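You operate a simulated robot arm through the tools that you are given. There is no shell and no other tool.

You are at the controls of a simulated two-armed robot. One attempt, no reset.

## Task
Plug blue into blue and white into white, then run the column up.
Fine: switch the socket strip off first and on again after both plugs are home; run with the white handset till the green lamp shows. Where these are worked on the way, their far stop is far enough and under half their travel is too little: green switch of the socket strip.

Only the result counts: the job must be done as asked and must still hold three seconds after the hand-in. Knocking over, shifting, dropping, spilling or breaking anything else fails it.

## Robot
Two 7-joint arms with fingered hands on one trunk that stands fixed in place. Base frame: the origin is at the foot of the trunk, x ahead of it, y to its left, z up. Lengths are in m, angles in degrees, forces in N, time in s.
The left shoulder is at [0.191, 0.125, 1.115], the right one opposite. With the tool pointing down near the work surface each hand reaches from about 0.58 to 0.96 m from the base axis, measured 20 degrees to its own side. Payload 3.7 kg a hand.
The tool frame of a hand sits at the grasp point between the pads (the TCP): z along the fingers, y along the line on which they close. The tips reach 0.025 m beyond it. The gripper opens to 0.088 m; its body begins 0.029 m behind the TCP. The gripper is a hand of 5 fingers: y runs from the thumb to the fingers, the wrist lies at [-0.013, -0.097, -0.162] in the tool frame, and closing takes about 1.5 s.
Orientation is that of the tool frame in the base frame, as a unit quaternion [w, x, y, z]. With the fingers straight down and the wrist toward the robot, the tool's x, y and z point along [0, 1, 0], [1, 0, 0] and [0, 0, -1] of the base frame.

## Interface
- The arms move only by the tool play_rows. It takes "left_deltas", "right_deltas" or both (then of equal length, played together; a hand with none holds still); each is a list of rows, each an object of numbers (a shift or turn left out is 0, a gripper value left out holds the last): "tx", "ty", "tz": the shift along the tool's x, y, z in m; "rx", "ry", "rz": the turn, a rotation vector about the tool's x, y, z in degrees; "grip": the finger opening in m, from 0 to 0.088. In form: [{"tx": .., "ty": .., "tz": .., "rx": .., "ry": .., "rz": .., "grip": ..}, ...]. A call has 1 to 20 rows; each row is the pose to reach, as a shift and turn from the pose commanded when the call began, along the tool's axes at that moment. Each row takes 0.2 s and may step no farther than 0.05 m and 8.6 degrees from the row before; otherwise, or with a gripper value out of range, the whole call is refused. Where a pose cannot be reached the arm comes as near as it can. A force on the tool above 90 N (or 10 N above the force at the start of the call, whichever is more), or a blocked arm, ends the call early, and 0.2 s more pass. Each finger travels about 0.045 m/s and halts on what it meets, pressing with about 24 N; the grip force reading is that of the motor and also rises with nothing between the fingers. The clock runs only during rows and for 0.2 s after the last one: add rows that repeat a pose to give the fingers time. The reply holds the time, the measured pose of the TCP, the force on the tool along the base axes, the opening and the grip force, in the units named above and with some noise, with the torque about the TCP (base axes, N m) and any sound that the robot's microphone picked up, and new pictures: "pictures" is both (left out), scene, wrist or none (wrist: the cameras of the hands that moved).
- Cameras (640 x 400 px; columns grow to the right, rows downward): "scene" is now at [0.3112, -0.0192, 1.2778]; the picture's right is [-0.22, -0.98, 0.00], its down [-0.31, 0.07, -0.95] and it looks along [0.93, -0.20, -0.32] (base axes); focal length 214 px, centre (320, 200). "left" rides on the left gripper at [-0.059, -0.079, -0.105] in its tool frame; the picture's right is [-0.73, -0.32, 0.61], its down [0.62, -0.68, 0.38] and it looks along [0.29, 0.66, 0.70] (tool axes); focal length 234 px, centre (320, 200). "right" rides on the right gripper at [0.059, -0.079, -0.105] in its tool frame; the picture's right is [-0.73, 0.32, -0.61], its down [-0.62, -0.68, 0.38] and it looks along [-0.29, 0.66, 0.70] (tool axes); focal length 234 px, centre (320, 200). There is no depth. A picture from a camera that has moved, and an enlarged one, comes with that camera's place and axes in the base frame and with its lens.
- lift_body(by): moves the trunk up (or, below 0, down) by that many m; the arms and the scene camera ride with it, the base frame stays. It gives what a move gives, with no picture.
- preshape(shape, hand): the hand has 5 fingers and takes this shape, open, in about a second: jaw (thumb against the fingers, like two jaws); tri (thumb and two fingers); tip (a fingertip pinch); poke (one finger out to press); point (the index stretched); flat (the hand flat); cup (the hand cupped); fist (a fist). The gripper value then closes the fingers along that shape, each until it touches; the sizes above hold for jaw. It gives what a move gives, with no picture.
- pan_tilt(pan, tilt): turns the head with the scene camera to pan (to the left, within 80 degrees either way) and tilt (down, from -29 to 69), counted from straight ahead of the robot (the tilt from the chest, where the trunk bows). It gives what a move gives, and a new picture of the scene camera.
- zoom(camera, box): a new picture of the part [left, top, right, bottom] of that camera's present view, enlarged. It takes no simulated time.
- job_done(): hands the job in; it is judged then, once.

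Places have to be worked out from the pictures, the camera data and where the tool is seen. Open the grippers and draw the arms clear of the work before you hand the job in, unless the task says otherwise.

The tools are called after ">>>" as name(argument=value, ...) on one line, values as JSON. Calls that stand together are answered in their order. play_rows: Moves the arms, as the interface text tells. Its arguments: {"type":"object","properties":{"left_deltas":{"type":"array"},"right_deltas":{"type":"array"},"pictures":{"type":"string","enum":["both","scene","wrist","none"]}},"required":[]} The other tools are called the same way: lift_body (by) moves the trunk up or down; preshape (shape, hand) gives the hand a shape; pan_tilt (pan, tilt) turns the head that bears the scene camera; zoom (camera, box) takes an enlarged picture of a part of a camera's view; job_done () hands the job in.

At the start:

```text
time_s: 0.0
left_tool_pos: [0.5501, 0.1221, 1.2578]
left_tool_rot: [0.0, 0.707, 0.707, 0.0]
left_force: [0.8, 0.1, 0.1]
left_ft_torque: [-0.01, 0.0, 0.0]
left_grip_width: 0.0875
left_finger_force: 0.1
left_shape: jaw
right_tool_pos: [0.4039, -0.3759, 1.2089]
right_tool_rot: [0.0, 0.707, 0.707, 0.0]
right_force: [1.3, 0.0, 0.3]
right_ft_torque: [0.02, -0.01, 0.0]
right_grip_width: 0.0875
right_finger_force: 0.0
right_shape: jaw
trunk travel left (down, up): [-0.14, 0.276]
head pan, tilt (commanded): [-12.4, 18.5]
```

scene: 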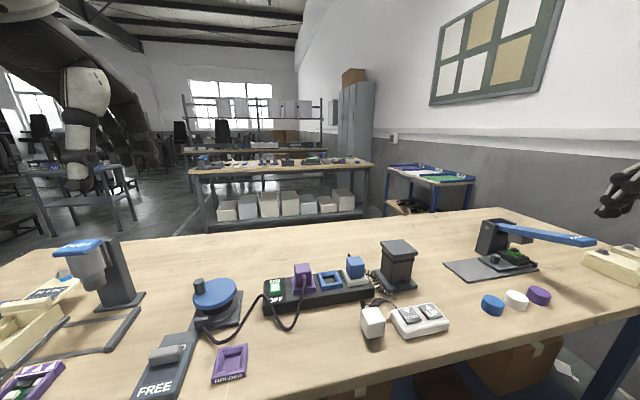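
right: 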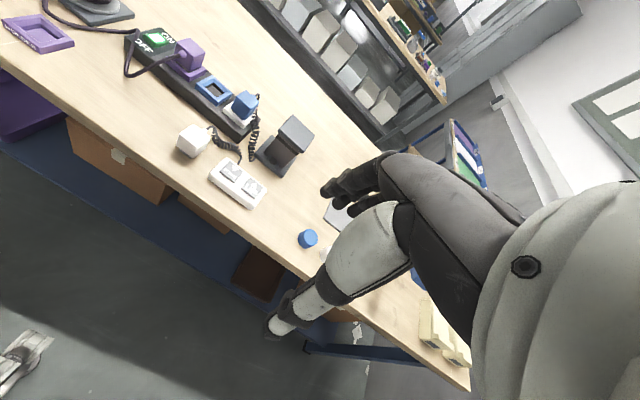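
left: 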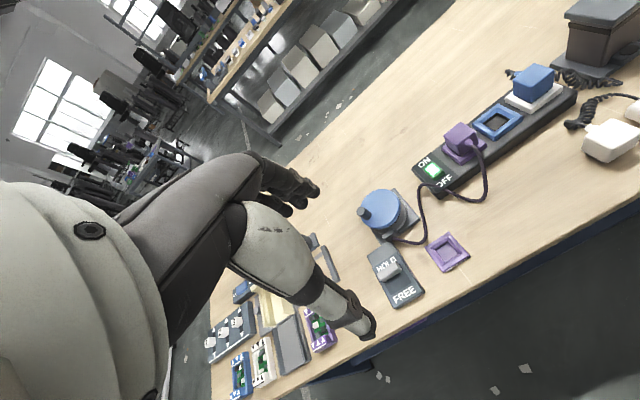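

The scene shows a socket strip with a green switch, a purple plug, a blue socket (empty), and a blue plug that sits in the white socket; a white plug lies on the table. I zoom in to see the strip and handset details.

>>> zoom(camera="scene", box=[250, 230, 460, 361])

>>> zoom(camera="left", box=[400, 50, 640, 200])

>>> zoom(camera="right", box=[110, 10, 330, 220])

```text
3.05 times, centred on (355, 296) of scene
camera zoom: at [0.3112, -0.0192, 1.2778], right [-0.22, -0.98, 0.0], down [-0.31, 0.07, -0.95], along [0.93, -0.2, -0.32], focal length 654 px, centre (213, -91)
```

zoom: 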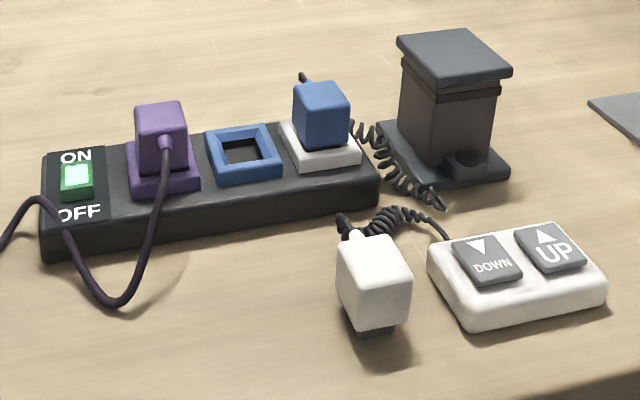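

```text
2.67 times, centred on (520, 125) of left
camera zoom: at [0.473, 0.0637, 1.3636], right [-0.32, -0.73, -0.61], down [-0.68, 0.62, -0.38], along [0.66, 0.29, -0.7], focal length 624 px, centre (-213, 400)
```

zoom: 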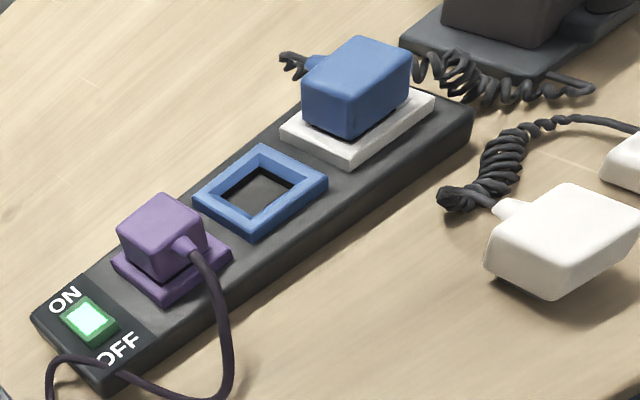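

```text
1.90 times, centred on (220, 115) of right
camera zoom: at [0.3266, -0.317, 1.3137], right [0.32, -0.73, 0.61], down [-0.68, -0.62, -0.38], along [0.66, -0.29, -0.7], focal length 446 px, centre (510, 362)
```

zoom: 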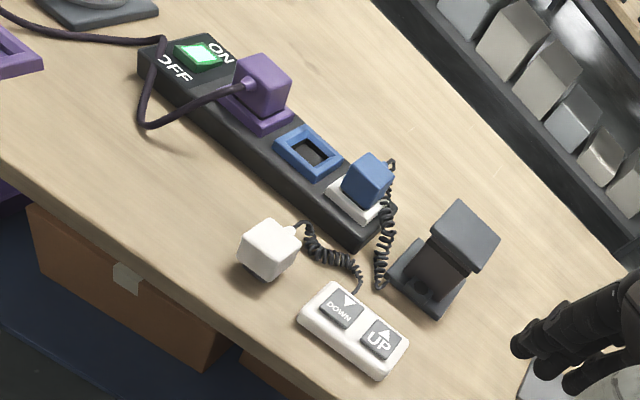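

I triangulate the strip's top at about z=0.90 and x≈0.76, with the switch at y≈0 and the blue plug at y≈-0.215. I zoom tighter for precise geometry of the plugs, switch and handset.

>>> zoom(camera="scene", box=[255, 255, 335, 305])

>>> zoom(camera="scene", box=[310, 245, 390, 295])

>>> zoom(camera="scene", box=[350, 290, 460, 359])

>>> zoom(camera="right", box=[160, 80, 280, 155])

>>> zoom(camera="left", box=[400, 135, 500, 198])

>>> zoom(camera="left", box=[480, 50, 640, 150])

```text
8.00 times, centred on (295, 280) of scene
camera zoom: at [0.3112, -0.0192, 1.2778], right [-0.22, -0.98, 0.0], down [-0.31, 0.07, -0.95], along [0.93, -0.2, -0.32], focal length 1716 px, centre (520, -440)
```

zoom: 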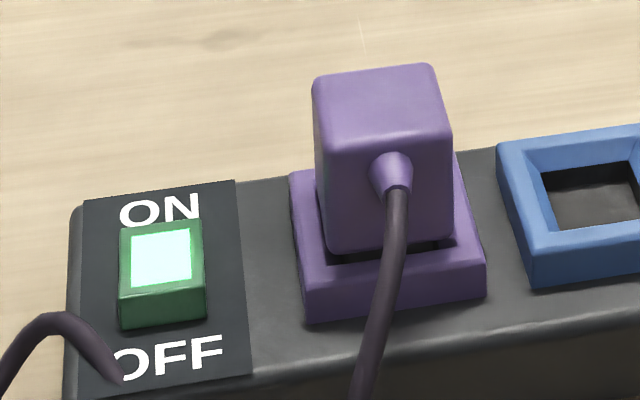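

```text
8.00 times, centred on (350, 270) of scene
camera zoom: at [0.3112, -0.0192, 1.2778], right [-0.22, -0.98, 0.0], down [-0.31, 0.07, -0.95], along [0.93, -0.2, -0.32], focal length 1716 px, centre (80, -360)
```

zoom: 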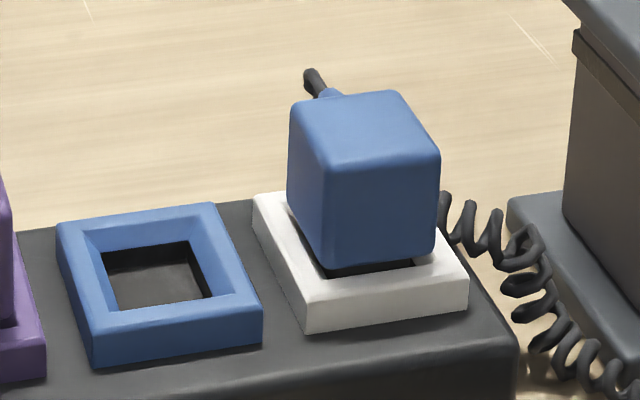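

```text
5.80 times, centred on (405, 324) of scene
camera zoom: at [0.3112, -0.0192, 1.2778], right [-0.22, -0.98, 0.0], down [-0.31, 0.07, -0.95], along [0.93, -0.2, -0.32], focal length 1243 px, centre (-173, -522)
```

zoom: 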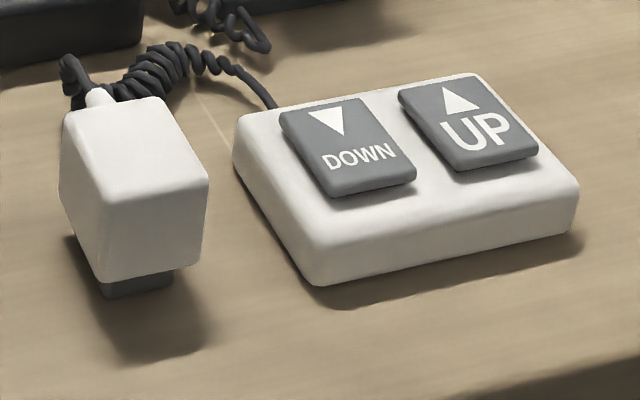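

```text
5.33 times, centred on (220, 118) of right
camera zoom: at [0.3266, -0.317, 1.3137], right [0.32, -0.73, 0.61], down [-0.68, -0.62, -0.38], along [0.66, -0.29, -0.7], focal length 1249 px, centre (853, 640)
```

zoom: 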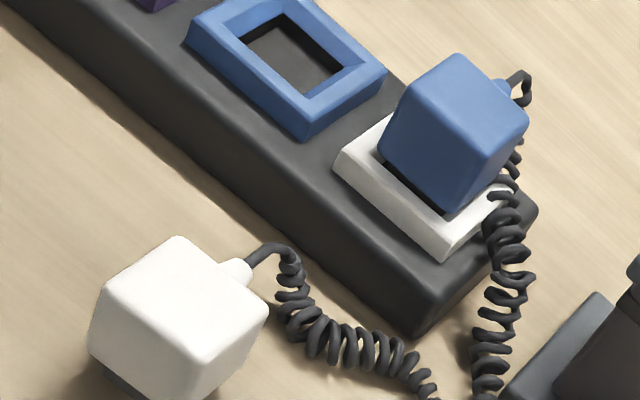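

```text
6.35 times, centred on (450, 166) of left
camera zoom: at [0.473, 0.0637, 1.3636], right [-0.32, -0.73, -0.61], down [-0.68, 0.62, -0.38], along [0.66, 0.29, -0.7], focal length 1487 px, centre (-505, 413)
```

zoom: 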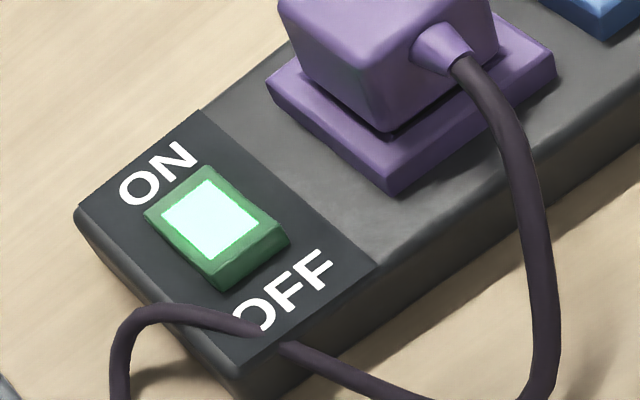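

```text
4.00 times, centred on (560, 100) of left
camera zoom: at [0.473, 0.0637, 1.3636], right [-0.32, -0.73, -0.61], down [-0.68, 0.62, -0.38], along [0.66, 0.29, -0.7], focal length 937 px, centre (-640, 600)
```

zoom: 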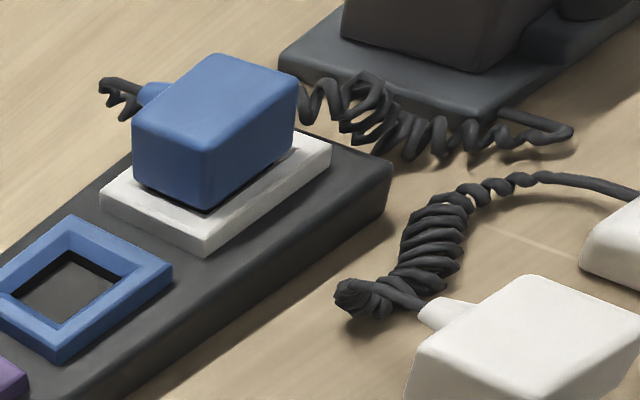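

The white plug stands upright on its pin block, with its cable running away from the robot. Now I zoom tightly on the switch to see whether it is a rocker or slider.

>>> zoom(camera="left", box=[410, 150, 458, 180])

>>> zoom(camera="right", box=[130, 20, 194, 60])

>>> zoom(camera="scene", box=[258, 270, 298, 295])

>>> zoom(camera="scene", box=[370, 220, 450, 300])

```text
13.33 times, centred on (434, 165) of left
camera zoom: at [0.473, 0.0637, 1.3636], right [-0.32, -0.73, -0.61], down [-0.68, 0.62, -0.38], along [0.66, 0.29, -0.7], focal length 3122 px, centre (-1200, 667)
```

zoom: 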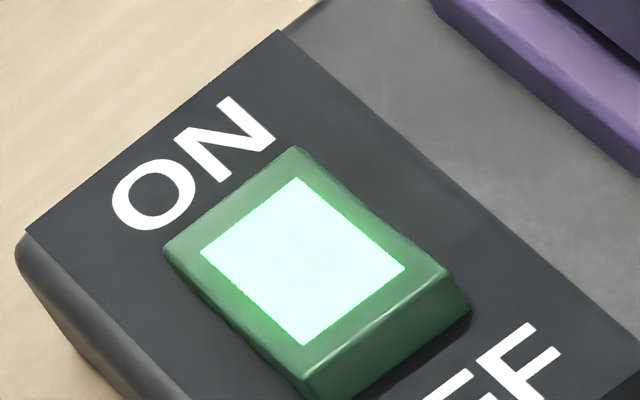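

```text
10.00 times, centred on (162, 40) of right
camera zoom: at [0.3266, -0.317, 1.3137], right [0.32, -0.73, 0.61], down [-0.68, -0.62, -0.38], along [0.66, -0.29, -0.7], focal length 2342 px, centre (1900, 1800)
```

zoom: 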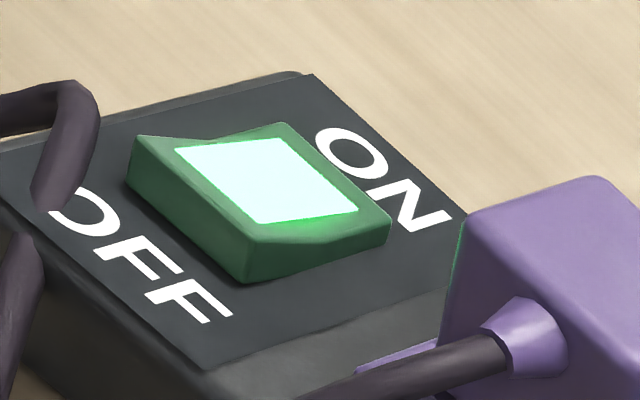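

```text
16.00 times, centred on (278, 282) of scene
camera zoom: at [0.3112, -0.0192, 1.2778], right [-0.22, -0.98, 0.0], down [-0.31, 0.07, -0.95], along [0.93, -0.2, -0.32], focal length 3432 px, centre (992, -1120)
```

zoom: 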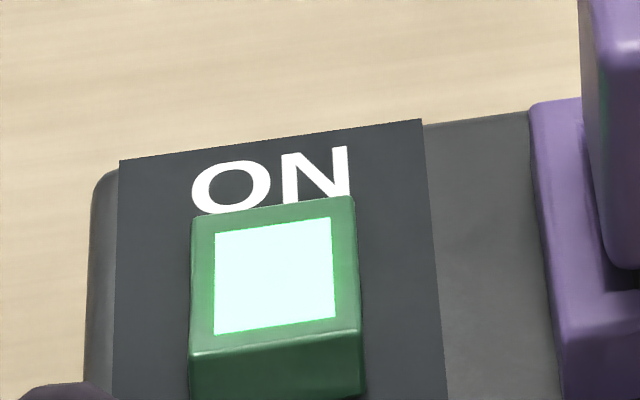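

```text
5.00 times, centred on (410, 260) of scene
camera zoom: at [0.3112, -0.0192, 1.2778], right [-0.22, -0.98, 0.0], down [-0.31, 0.07, -0.95], along [0.93, -0.2, -0.32], focal length 1072 px, centre (-130, -100)
```

zoom: 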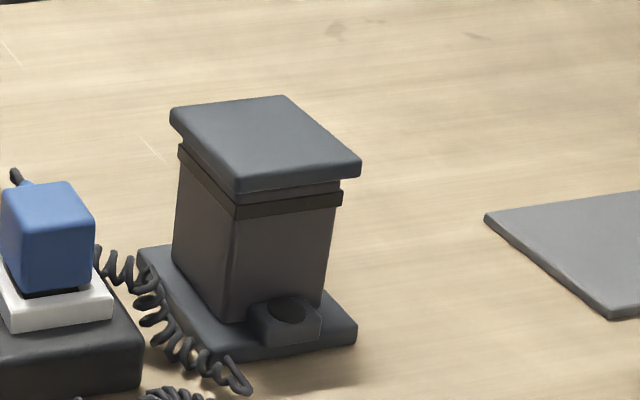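

The switch is a rocker with its OFF (near) end raised; near edge is about (0.745, -0.005, 0.905). I shape the left hand for poking and tilt the head down to centre the work.

>>> preshape(hand="left", shape="poke")

>>> pan_tilt(pan=-12, tilt=42)

```text
time_s: 0.9
left_tool_pos: [0.5515, 0.1231, 1.2573]
left_tool_rot: [0.001, 0.707, 0.707, -0.001]
left_force: [-0.5, 0.0, 0.0]
left_ft_torque: [0.0, 0.0, 0.02]
left_grip_width: 0.0001
left_finger_force: 0.0
left_shape: poke
right_tool_pos: [0.404, -0.3764, 1.2093]
right_tool_rot: [0.0, 0.708, 0.707, 0.0]
right_force: [0.5, -0.5, 0.5]
right_ft_torque: [0.0, 0.0, -0.01]
right_grip_width: 0.0876
right_finger_force: 0.0
right_shape: jaw
trunk travel left (down, up): [-0.14, 0.276]
head pan, tilt (commanded): [-12.4, 18.5]
```

```text
time_s: 1.8
left_tool_pos: [0.551, 0.1219, 1.2582]
left_tool_rot: [0.0, 0.707, 0.707, 0.0]
left_force: [-1.1, -0.1, 0.1]
left_ft_torque: [0.03, 0.01, -0.02]
left_grip_width: 0.0001
left_finger_force: 0.1
left_shape: poke
right_tool_pos: [0.4049, -0.3754, 1.2079]
right_tool_rot: [0.0, 0.707, 0.707, 0.0]
right_force: [0.3, 0.4, -0.6]
right_ft_torque: [0.0, -0.03, -0.02]
right_grip_width: 0.0875
right_finger_force: 0.1
right_shape: jaw
trunk travel left (down, up): [-0.14, 0.276]
head pan, tilt (commanded): [-12.0, 42.0]
camera scene: at [0.3019, -0.0166, 1.2411], right [-0.21, -0.98, 0.0], down [-0.65, 0.14, -0.74], along [0.73, -0.15, -0.67], focal length 214 px, centre (320, 200)
```

scene: 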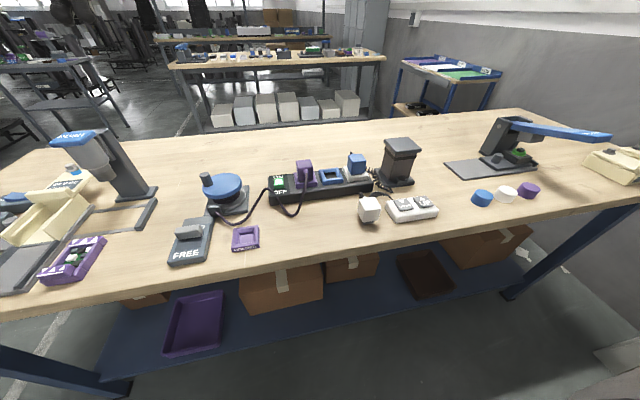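

The head view is now centred on the work. I bring the left poking hand toward a point above the switch, staying about 0.2 m above it, to see the fingertip location.

>>> play_rows(left_deltas=[{"tx": -0.02, "ty": 0.03, "tz": 0.03}, {"tx": -0.04, "ty": 0.06, "tz": 0.06}, {"tx": -0.06, "ty": 0.09, "tz": 0.09}, {"tx": -0.08, "ty": 0.12, "tz": 0.12}, {"tx": -0.1, "ty": 0.14, "tz": 0.14}, {"tx": -0.12, "ty": 0.16, "tz": 0.16}], pictures="both")

```text
time_s: 3.2
left_tool_pos: [0.7127, 0.0028, 1.0959]
left_tool_rot: [0.0, 0.707, 0.707, 0.0]
left_force: [0.5, 0.6, 0.6]
left_ft_torque: [-0.02, 0.04, 0.0]
left_grip_width: 0.0001
left_finger_force: 0.1
left_shape: poke
right_tool_pos: [0.4058, -0.376, 1.2076]
right_tool_rot: [0.0, 0.707, 0.707, -0.001]
right_force: [0.5, 1.2, -0.2]
right_ft_torque: [0.0, 0.0, 0.03]
right_grip_width: 0.0877
right_finger_force: 0.0
right_shape: jaw
trunk travel left (down, up): [-0.14, 0.276]
head pan, tilt (commanded): [-12.0, 42.0]
camera scene: at [0.3027, -0.0168, 1.2407], right [-0.21, -0.98, 0.0], down [-0.66, 0.14, -0.74], along [0.73, -0.15, -0.67], focal length 214 px, centre (320, 200)
camera left: at [0.6341, -0.0551, 1.2022], right [-0.32, -0.73, -0.61], down [-0.68, 0.62, -0.38], along [0.66, 0.29, -0.7], focal length 234 px, centre (320, 200)
```

scene: 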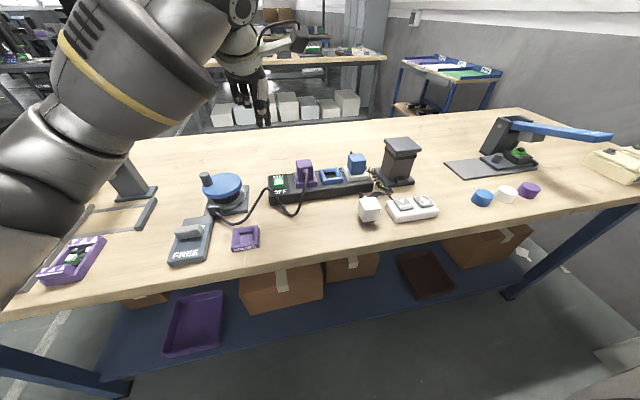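
left: 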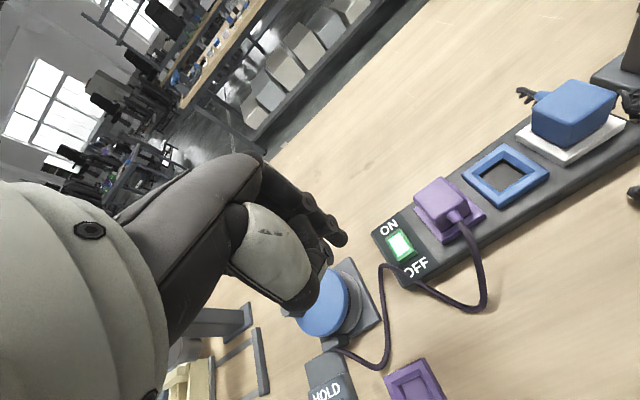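

I zoom at the hand to find the extended finger.

>>> zoom(camera="left", box=[220, 130, 420, 330])

>>> zoom(camera="scene", box=[190, 0, 310, 140])

>>> zoom(camera="right", box=[100, 0, 300, 125])

```text
2.00 times, centred on (320, 230) of left
camera zoom: at [0.6341, -0.0551, 1.2022], right [-0.32, -0.73, -0.61], down [-0.68, 0.62, -0.38], along [0.66, 0.29, -0.7], focal length 468 px, centre (320, 140)
```

zoom: 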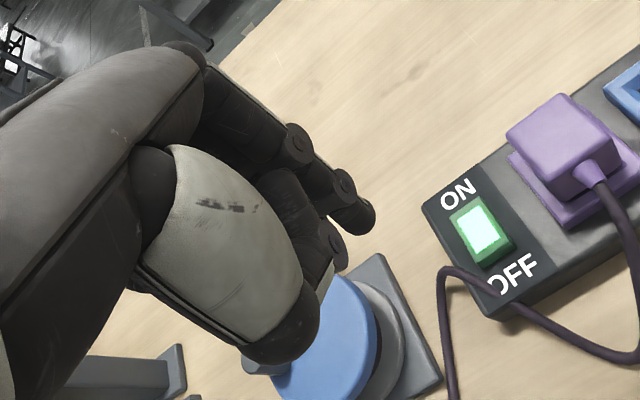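

```text
2.86 times, centred on (250, 70) of scene
camera zoom: at [0.3027, -0.0168, 1.2407], right [-0.21, -0.98, 0.0], down [-0.66, 0.14, -0.74], along [0.73, -0.15, -0.67], focal length 613 px, centre (520, 571)
```

zoom: 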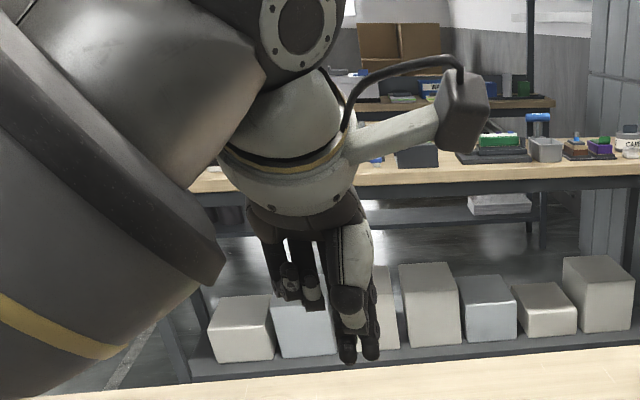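

```text
3.20 times, centred on (200, 62) of right
camera zoom: at [0.3275, -0.3173, 1.3132], right [0.32, -0.73, 0.61], down [-0.68, -0.62, -0.38], along [0.66, -0.29, -0.7], focal length 749 px, centre (704, 640)
```

zoom: 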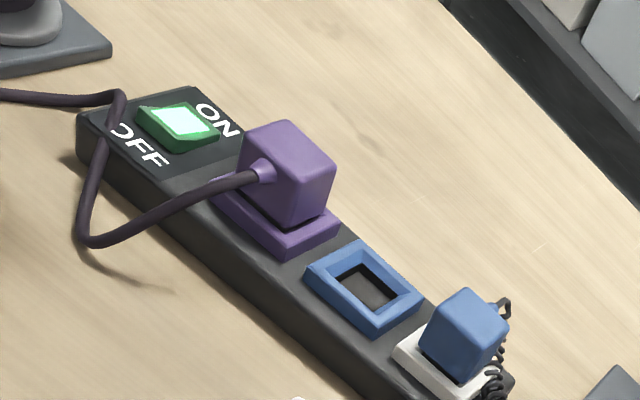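

>>> zoom(camera="scene", box=[235, 75, 283, 135])

>>> zoom(camera="left", box=[290, 180, 370, 300])

```text
6.67 times, centred on (259, 105) of scene
camera zoom: at [0.3027, -0.0168, 1.2407], right [-0.21, -0.98, 0.0], down [-0.66, 0.14, -0.74], along [0.73, -0.15, -0.67], focal length 1430 px, centre (727, 833)
```

zoom: 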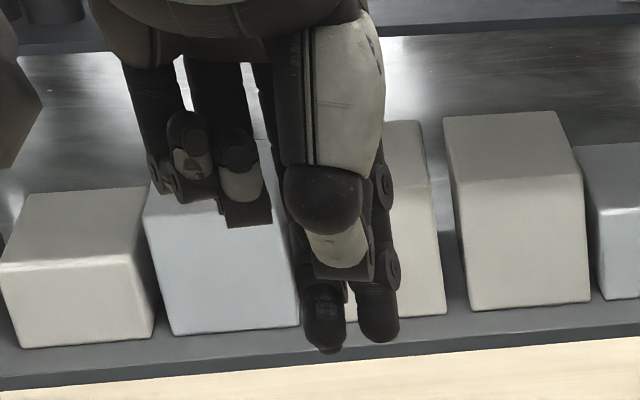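

```text
3.33 times, centred on (330, 240) of left
camera zoom: at [0.6341, -0.0551, 1.2022], right [-0.32, -0.73, -0.61], down [-0.68, 0.62, -0.38], along [0.66, 0.29, -0.7], focal length 781 px, centre (287, 67)
```

zoom: 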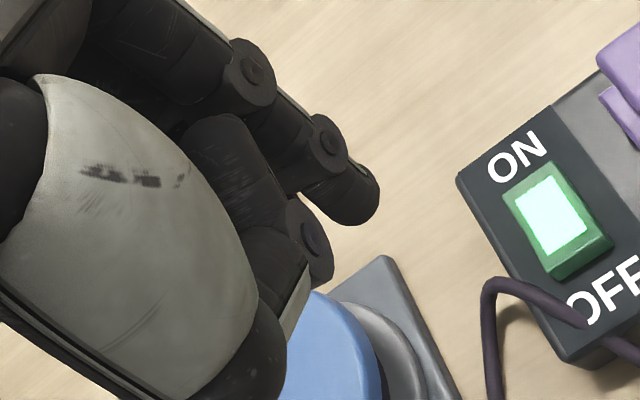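

The poke fingertips sit about 0.025 m beyond the TCP, near its axis. I descend to about 3 cm above the OFF end of the rocker at (0.752, -0.005).

>>> play_rows(left_deltas=[{"tx": -0.004, "ty": 0.02, "tz": 0.02}, {"tx": -0.008, "ty": 0.039, "tz": 0.05}, {"tx": -0.008, "ty": 0.039, "tz": 0.085}, {"tx": -0.008, "ty": 0.039, "tz": 0.115}, {"tx": -0.008, "ty": 0.039, "tz": 0.136}, {"tx": -0.008, "ty": 0.039, "tz": 0.136}], pictures="both")

>>> zoom(camera="scene", box=[240, 140, 320, 220])

>>> zoom(camera="left", box=[280, 170, 440, 290])

```text
time_s: 4.6
left_tool_pos: [0.7482, -0.0049, 0.9589]
left_tool_rot: [0.0, 0.707, 0.707, 0.0]
left_force: [-0.1, -0.7, 0.1]
left_ft_torque: [-0.01, 0.01, 0.01]
left_grip_width: 0.0
left_finger_force: 0.0
left_shape: poke
right_tool_pos: [0.405, -0.3758, 1.2092]
right_tool_rot: [0.0, 0.707, 0.707, 0.0]
right_force: [0.8, 0.5, 0.4]
right_ft_torque: [0.0, -0.04, -0.01]
right_grip_width: 0.0874
right_finger_force: 0.0
right_shape: jaw
trunk travel left (down, up): [-0.14, 0.276]
head pan, tilt (commanded): [-12.0, 42.0]
camera scene: at [0.3016, -0.0165, 1.2411], right [-0.21, -0.98, 0.0], down [-0.65, 0.14, -0.74], along [0.73, -0.15, -0.67], focal length 214 px, centre (320, 200)
camera left: at [0.6705, -0.0637, 1.066], right [-0.32, -0.73, -0.61], down [-0.68, 0.62, -0.38], along [0.66, 0.29, -0.7], focal length 234 px, centre (320, 200)
```

scene: 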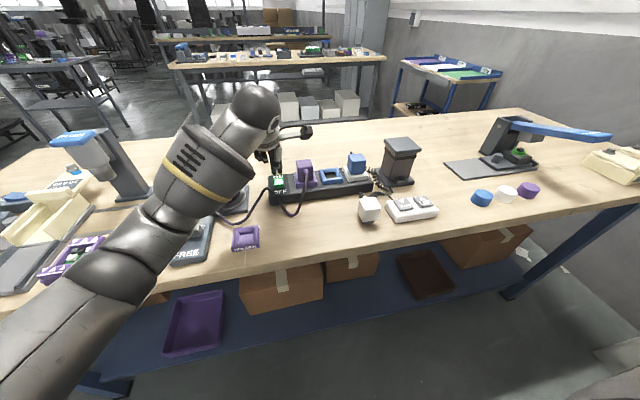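
left: 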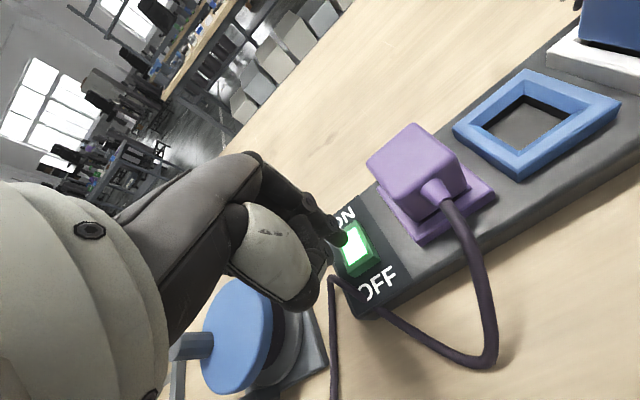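

```text
5.00 times, centred on (280, 180) of scene
camera zoom: at [0.3016, -0.0165, 1.2411], right [-0.21, -0.98, 0.0], down [-0.65, 0.14, -0.74], along [0.73, -0.15, -0.67], focal length 1072 px, centre (520, 300)
```

zoom: 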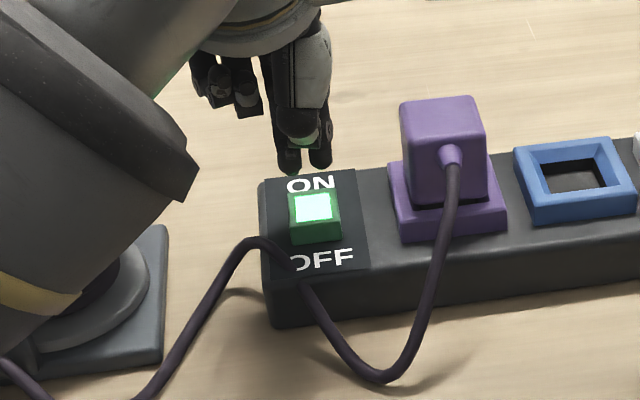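

```text
3.33 times, centred on (360, 230) of left
camera zoom: at [0.6705, -0.0637, 1.066], right [-0.32, -0.73, -0.61], down [-0.68, 0.62, -0.38], along [0.66, 0.29, -0.7], focal length 781 px, centre (187, 100)
```

zoom: 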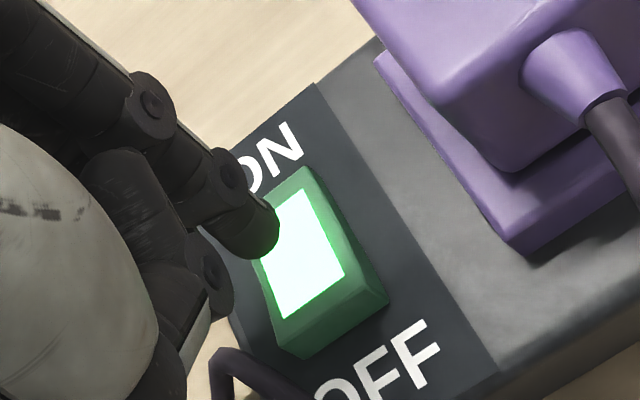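

Tips are centred over the rocker's near half in y (≈-0.004) and x≈0.75. I press straight down slowly until tip z is about 0.896.

>>> play_rows(left_deltas=[{"ty": 0.002, "tz": 0.012}, {"ty": 0.002, "tz": 0.022}, {"ty": 0.002, "tz": 0.026}, {"ty": 0.002, "tz": 0.03}, {"ty": 0.002, "tz": 0.033}, {"ty": 0.002, "tz": 0.036}, {"ty": 0.002, "tz": 0.038}], pictures="both")

>>> zoom(camera="scene", box=[240, 140, 320, 220])

>>> zoom(camera="left", box=[280, 170, 440, 290])

```text
time_s: 6.2
left_tool_pos: [0.7497, -0.0065, 0.9283]
left_tool_rot: [0.003, 0.707, 0.707, 0.003]
left_force: [0.6, 1.2, 18.1]
left_ft_torque: [0.01, -0.05, -0.02]
left_grip_width: 0.0
left_finger_force: 0.0
left_shape: poke
right_tool_pos: [0.4032, -0.3765, 1.2107]
right_tool_rot: [0.002, 0.707, 0.707, 0.001]
right_force: [0.7, -0.8, 0.3]
right_ft_torque: [0.02, 0.04, -0.03]
right_grip_width: 0.0876
right_finger_force: 0.0
right_shape: jaw
trunk travel left (down, up): [-0.14, 0.276]
head pan, tilt (commanded): [-12.0, 42.0]
heard: click
camera scene: at [0.2995, -0.0164, 1.2421], right [-0.21, -0.98, 0.0], down [-0.65, 0.14, -0.74], along [0.73, -0.15, -0.67], focal length 214 px, centre (320, 200)
camera left: at [0.6722, -0.064, 1.0336], right [-0.32, -0.73, -0.61], down [-0.68, 0.62, -0.39], along [0.66, 0.29, -0.69], focal length 234 px, centre (320, 200)
```

scene: 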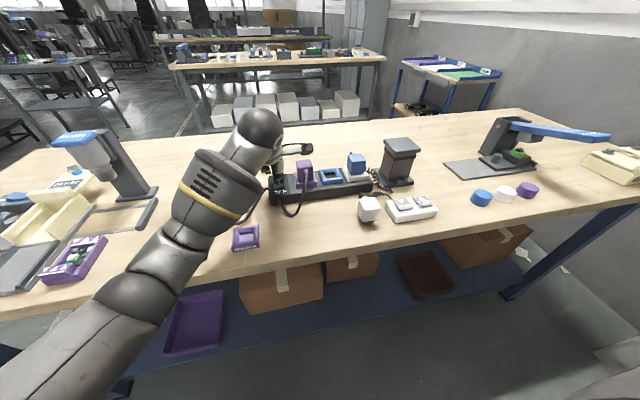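
left: 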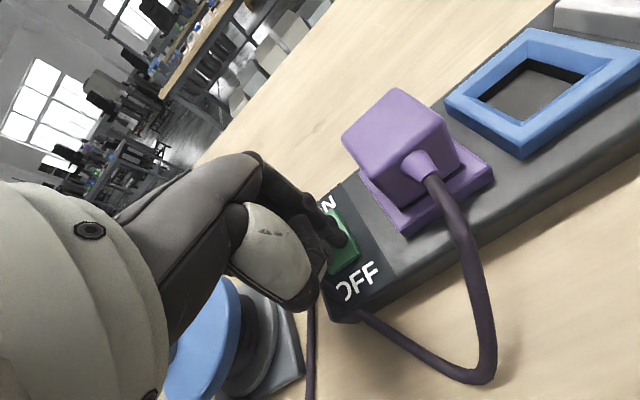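

```text
5.00 times, centred on (280, 180) of scene
camera zoom: at [0.2995, -0.0164, 1.2421], right [-0.21, -0.98, 0.0], down [-0.65, 0.14, -0.74], along [0.73, -0.15, -0.67], focal length 1072 px, centre (520, 300)
```

zoom: 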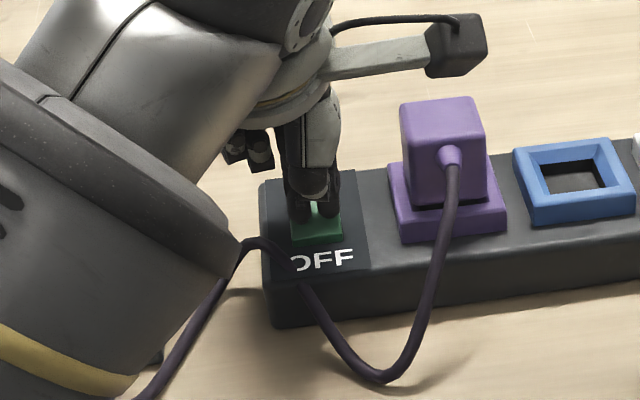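

```text
3.33 times, centred on (360, 230) of left
camera zoom: at [0.6722, -0.064, 1.0336], right [-0.32, -0.73, -0.61], down [-0.68, 0.62, -0.39], along [0.66, 0.29, -0.69], focal length 781 px, centre (187, 100)
```

zoom: 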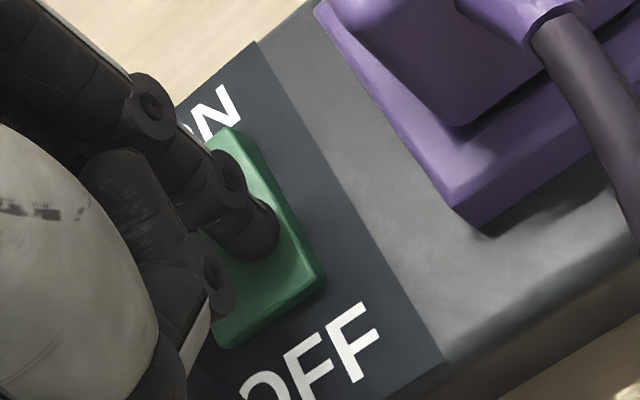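

A click was heard and the lamp went dark: the strip is off. I lift the left hand straight up and check the rocker's position.

>>> play_rows(left_deltas=[{"tz": -0.03}, {"tz": -0.07}, {"tz": -0.11}, {"tz": -0.14}, {"tx": 0.04, "ty": -0.02, "tz": -0.15}, {"tx": 0.08, "ty": -0.05, "tz": -0.16}, {"tx": 0.12, "ty": -0.08, "tz": -0.16}, {"tx": 0.16, "ty": -0.11, "tz": -0.16}], pictures="both")

>>> zoom(camera="scene", box=[260, 165, 310, 205])

>>> zoom(camera="right", box=[130, 20, 194, 60])

```text
refused: row 6 steps farther than a row can; nothing moved
```

```text
10.00 times, centred on (285, 185) of scene
camera zoom: at [0.2995, -0.0164, 1.2421], right [-0.21, -0.98, 0.0], down [-0.65, 0.14, -0.74], along [0.73, -0.15, -0.67], focal length 2145 px, centre (670, 350)
```

zoom: 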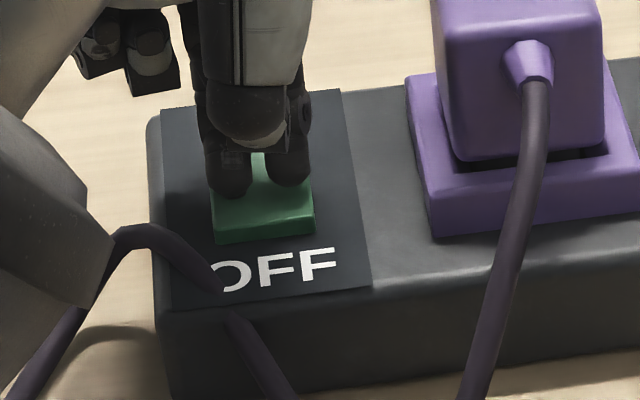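

```text
10.00 times, centred on (162, 40) of right
camera zoom: at [0.3239, -0.3168, 1.315], right [0.32, -0.73, 0.61], down [-0.68, -0.62, -0.39], along [0.66, -0.29, -0.69], focal length 2342 px, centre (1900, 1800)
```

zoom: 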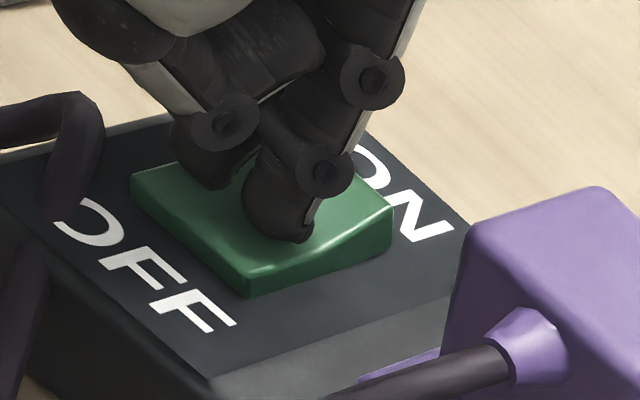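

The call was refused for step size, so I retry the lift with shorter steps.

>>> play_rows(left_deltas=[{"tz": -0.03}, {"tz": -0.06}, {"tz": -0.09}], pictures="scene")

>>> zoom(camera="scene", box=[260, 165, 310, 205])

>>> zoom(camera="right", box=[130, 20, 194, 60])

```text
time_s: 7.0
left_tool_pos: [0.752, -0.0074, 1.0146]
left_tool_rot: [-0.001, 0.707, 0.707, 0.0]
left_force: [-0.2, 0.7, 0.0]
left_ft_torque: [-0.01, 0.01, 0.01]
left_grip_width: 0.0
left_finger_force: 0.1
left_shape: poke
right_tool_pos: [0.4041, -0.3756, 1.2094]
right_tool_rot: [0.0, 0.707, 0.707, 0.0]
right_force: [0.5, 0.2, 1.2]
right_ft_torque: [-0.01, 0.03, 0.0]
right_grip_width: 0.0874
right_finger_force: 0.1
right_shape: jaw
trunk travel left (down, up): [-0.14, 0.276]
head pan, tilt (commanded): [-12.0, 42.0]
camera scene: at [0.3013, -0.0166, 1.2411], right [-0.21, -0.98, 0.0], down [-0.65, 0.14, -0.74], along [0.73, -0.15, -0.67], focal length 214 px, centre (320, 200)
```

scene: 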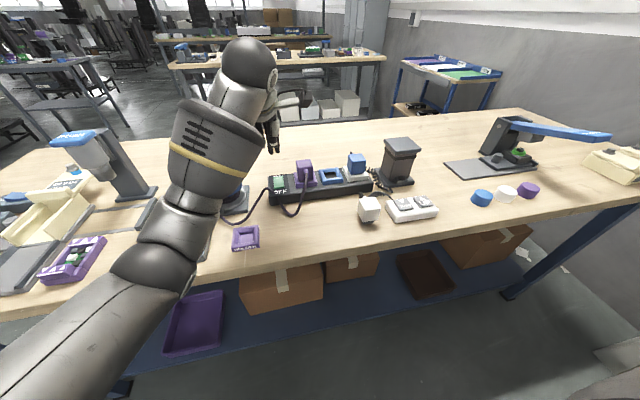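

```text
10.00 times, centred on (285, 185) of scene
camera zoom: at [0.3013, -0.0166, 1.2411], right [-0.21, -0.98, 0.0], down [-0.65, 0.14, -0.74], along [0.73, -0.15, -0.67], focal length 2145 px, centre (670, 350)
```

zoom: 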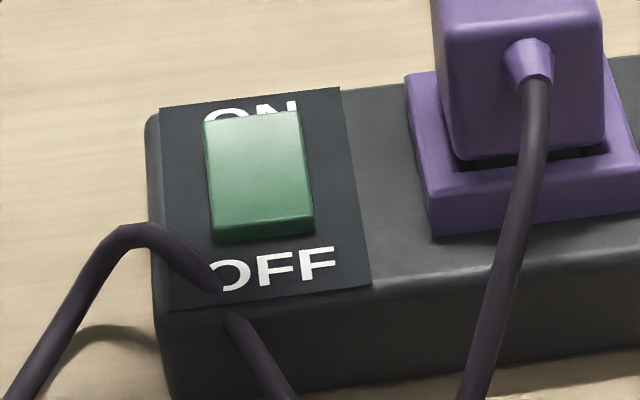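

```text
10.00 times, centred on (162, 40) of right
camera zoom: at [0.326, -0.317, 1.3138], right [0.32, -0.73, 0.61], down [-0.68, -0.62, -0.38], along [0.66, -0.29, -0.7], focal length 2342 px, centre (1900, 1800)
```

zoom: 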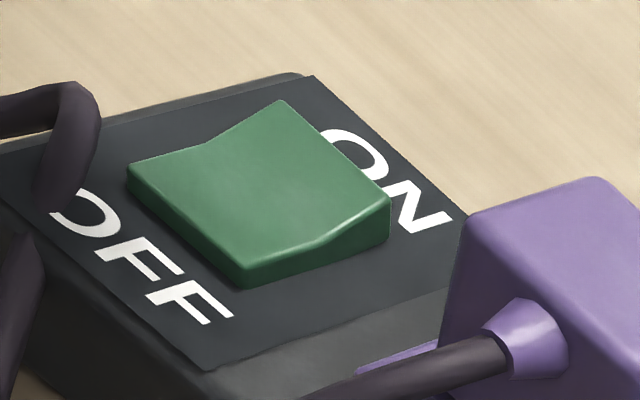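

The rocker is fully at OFF. I park the left hand back and to the left, out of the camera's way.

>>> play_rows(left_deltas=[{"tz": -0.04}, {"tx": 0.03, "ty": -0.03, "tz": -0.06}, {"tx": 0.06, "ty": -0.06, "tz": -0.07}, {"tx": 0.09, "ty": -0.09, "tz": -0.08}, {"tx": 0.12, "ty": -0.12, "tz": -0.09}, {"tx": 0.15, "ty": -0.15, "tz": -0.1}, {"tx": 0.18, "ty": -0.16, "tz": -0.1}, {"tx": 0.21, "ty": -0.16, "tz": -0.1}], pictures="scene")

>>> zoom(camera="scene", box=[262, 145, 342, 210])

>>> zoom(camera="scene", box=[310, 140, 390, 205])

>>> zoom(camera="scene", box=[350, 180, 450, 235])

```text
time_s: 8.8
left_tool_pos: [0.5925, 0.2058, 1.1133]
left_tool_rot: [-0.001, 0.708, 0.706, 0.0]
left_force: [0.2, 0.8, -0.3]
left_ft_torque: [-0.01, 0.03, -0.01]
left_grip_width: 0.0
left_finger_force: 0.0
left_shape: poke
right_tool_pos: [0.4047, -0.3752, 1.2095]
right_tool_rot: [0.0, 0.708, 0.707, 0.0]
right_force: [-0.6, -0.8, -0.2]
right_ft_torque: [-0.01, 0.03, -0.01]
right_grip_width: 0.0879
right_finger_force: 0.0
right_shape: jaw
trunk travel left (down, up): [-0.14, 0.276]
head pan, tilt (commanded): [-12.0, 42.0]
camera scene: at [0.3016, -0.0162, 1.2411], right [-0.21, -0.98, 0.0], down [-0.65, 0.14, -0.74], along [0.73, -0.15, -0.67], focal length 214 px, centre (320, 200)
```

scene: 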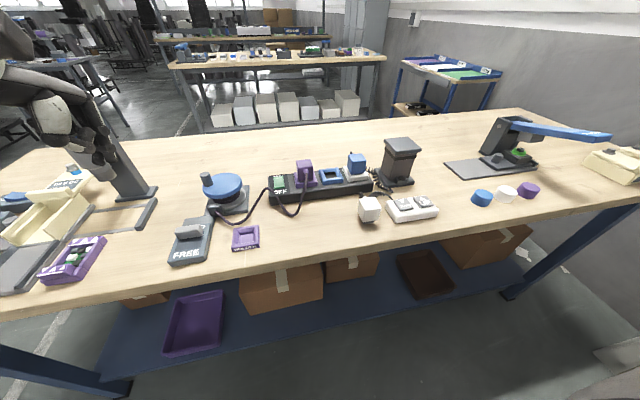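

```text
6.15 times, centred on (302, 178) of scene
camera zoom: at [0.3016, -0.0162, 1.2411], right [-0.21, -0.98, 0.0], down [-0.65, 0.14, -0.74], along [0.73, -0.15, -0.67], focal length 1320 px, centre (431, 338)
```

zoom: 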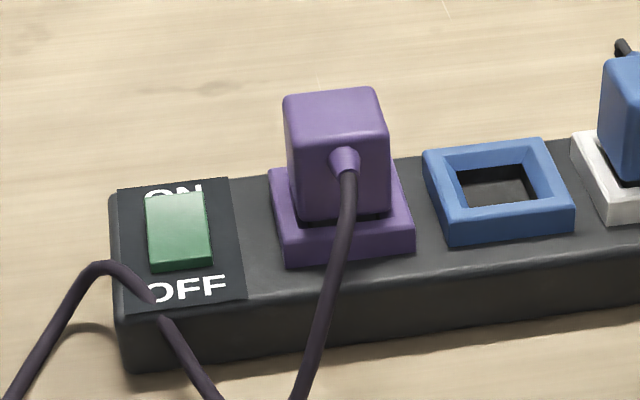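

```text
6.15 times, centred on (350, 172) of scene
camera zoom: at [0.3016, -0.0162, 1.2411], right [-0.21, -0.98, 0.0], down [-0.65, 0.14, -0.74], along [0.73, -0.15, -0.67], focal length 1320 px, centre (135, 369)
```

zoom: 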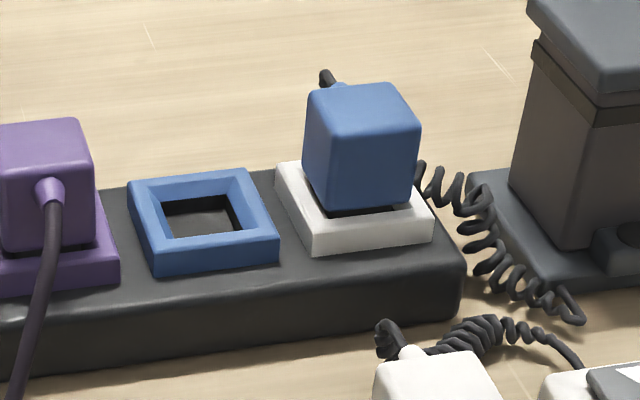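

```text
6.40 times, centred on (400, 208) of scene
camera zoom: at [0.3016, -0.0162, 1.2411], right [-0.21, -0.98, 0.0], down [-0.65, 0.14, -0.74], along [0.73, -0.15, -0.67], focal length 1373 px, centre (-192, 152)
```

zoom: 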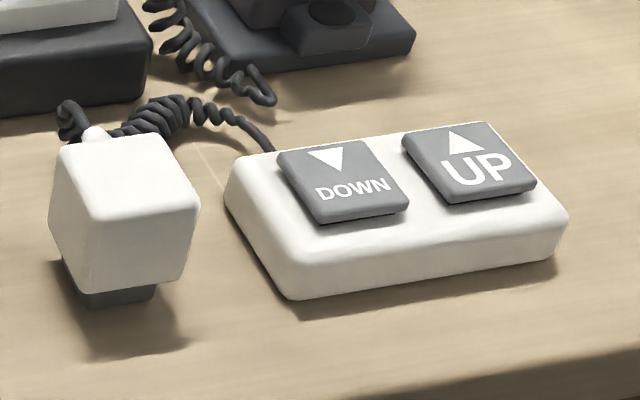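

The left hand is parked. From the zooms I get: table z≈0.856, blue socket frame centre ≈(0.764,-0.144), white socket centre ≈(0.763,-0.214), purple plug y from -0.054 to -0.093, blue plug 0.039 m wide at y≈-0.216, with its cable on the back face. I'll grip plugs across y, so I swing the right hand round by -90° above the blue plug.

>>> play_rows(right_deltas=[{"tx": 0.01, "ty": 0.03, "tz": 0.01, "rz": -7.5}, {"tx": 0.02, "ty": 0.06, "tz": 0.02, "rz": -15}, {"tx": 0.035, "ty": 0.09, "tz": 0.03, "rz": -22.5}, {"tx": 0.05, "ty": 0.12, "tz": 0.04, "rz": -30}, {"tx": 0.065, "ty": 0.15, "tz": 0.05, "rz": -37.5}, {"tx": 0.08, "ty": 0.18, "tz": 0.06, "rz": -45}, {"tx": 0.095, "ty": 0.21, "tz": 0.07, "rz": -52.5}, {"tx": 0.11, "ty": 0.24, "tz": 0.08, "rz": -60}, {"tx": 0.125, "ty": 0.27, "tz": 0.09, "rz": -67.5}, {"tx": 0.14, "ty": 0.3, "tz": 0.1, "rz": -75}, {"tx": 0.15, "ty": 0.33, "tz": 0.11, "rz": -82.5}, {"tx": 0.16, "ty": 0.358, "tz": 0.12, "rz": -90}, {"tx": 0.16, "ty": 0.358, "tz": 0.12, "rz": -90}], pictures="both")

```text
time_s: 11.6
left_tool_pos: [0.5934, 0.2062, 1.1147]
left_tool_rot: [0.0, 0.707, 0.707, 0.0]
left_force: [-0.4, 0.3, 0.7]
left_ft_torque: [0.01, 0.0, 0.03]
left_grip_width: 0.0001
left_finger_force: 0.2
left_shape: poke
right_tool_pos: [0.7637, -0.216, 1.0887]
right_tool_rot: [0.0, 0.0, 1.0, 0.0]
right_force: [-0.7, 0.3, -0.1]
right_ft_torque: [-0.04, 0.0, -0.02]
right_grip_width: 0.0876
right_finger_force: 0.1
right_shape: jaw
right hand out of reach, approached as far as the arm can: row 12
trunk travel left (down, up): [-0.14, 0.276]
head pan, tilt (commanded): [-12.0, 42.0]
camera scene: at [0.3014, -0.0164, 1.2412], right [-0.21, -0.98, 0.0], down [-0.65, 0.14, -0.74], along [0.73, -0.15, -0.67], focal length 214 px, centre (320, 200)
camera right: at [0.7058, -0.2941, 1.1934], right [0.73, 0.32, 0.61], down [0.62, -0.68, -0.38], along [0.29, 0.66, -0.7], focal length 234 px, centre (320, 200)
```

scene: 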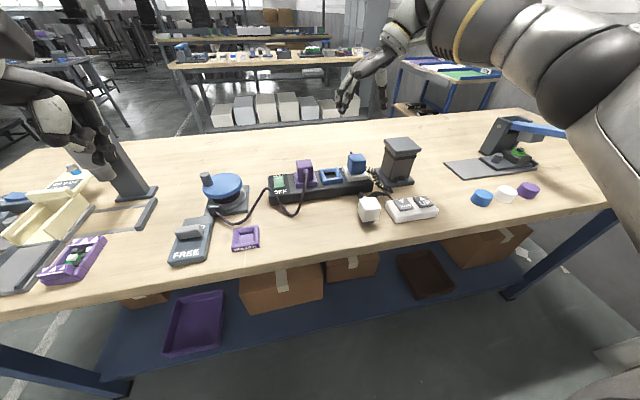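
right: 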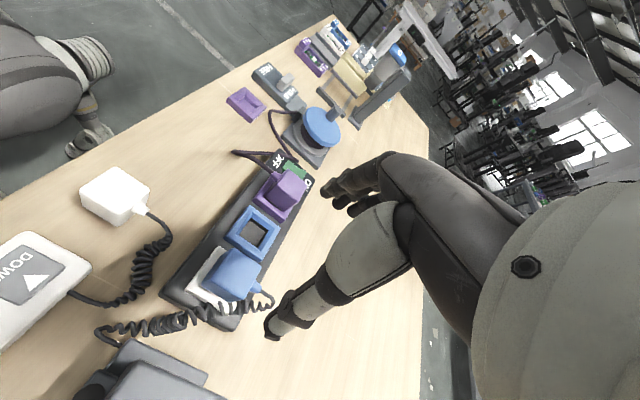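

The hand reached the spot above the blue plug. I zoom the right wrist camera to check alignment, the cable and finger geometry.

>>> zoom(camera="right", box=[150, 130, 350, 345])

>>> zoom(camera="scene", box=[320, 40, 420, 200])

>>> zoom(camera="right", box=[60, 150, 180, 260])

```text
1.86 times, centred on (250, 238) of right
camera zoom: at [0.7058, -0.2941, 1.1934], right [0.73, 0.32, 0.61], down [0.62, -0.68, -0.38], along [0.29, 0.66, -0.7], focal length 436 px, centre (450, 130)
```

zoom: 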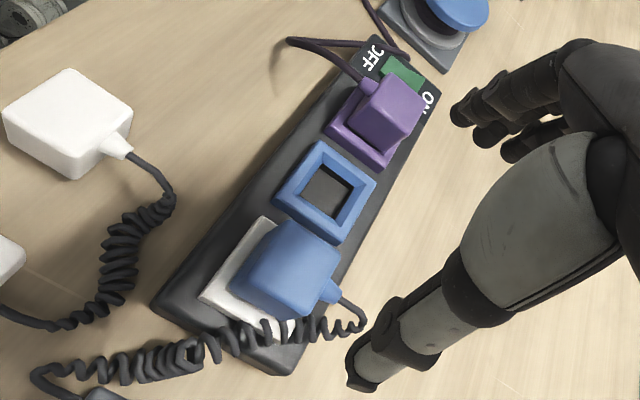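

```text
2.50 times, centred on (370, 120) of scene
camera zoom: at [0.3014, -0.0164, 1.2412], right [-0.21, -0.98, 0.0], down [-0.65, 0.14, -0.74], along [0.73, -0.15, -0.67], focal length 536 px, centre (195, 400)
```

zoom: 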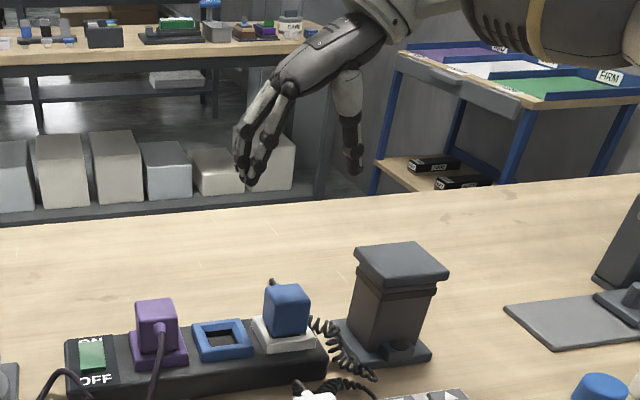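

```text
3.64 times, centred on (120, 205) of right
camera zoom: at [0.7058, -0.2941, 1.1934], right [0.73, 0.32, 0.61], down [0.62, -0.68, -0.38], along [0.29, 0.66, -0.7], focal length 852 px, centre (1047, 182)
```

zoom: 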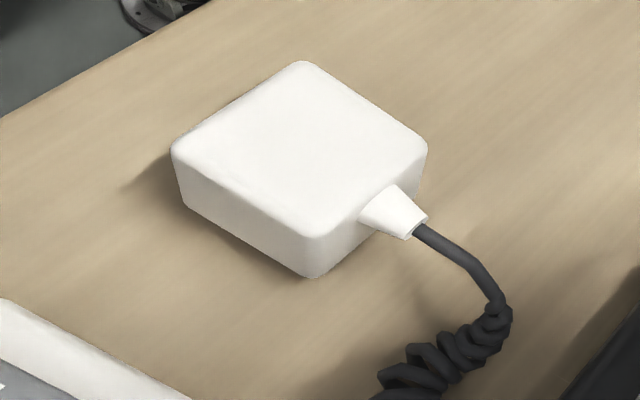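

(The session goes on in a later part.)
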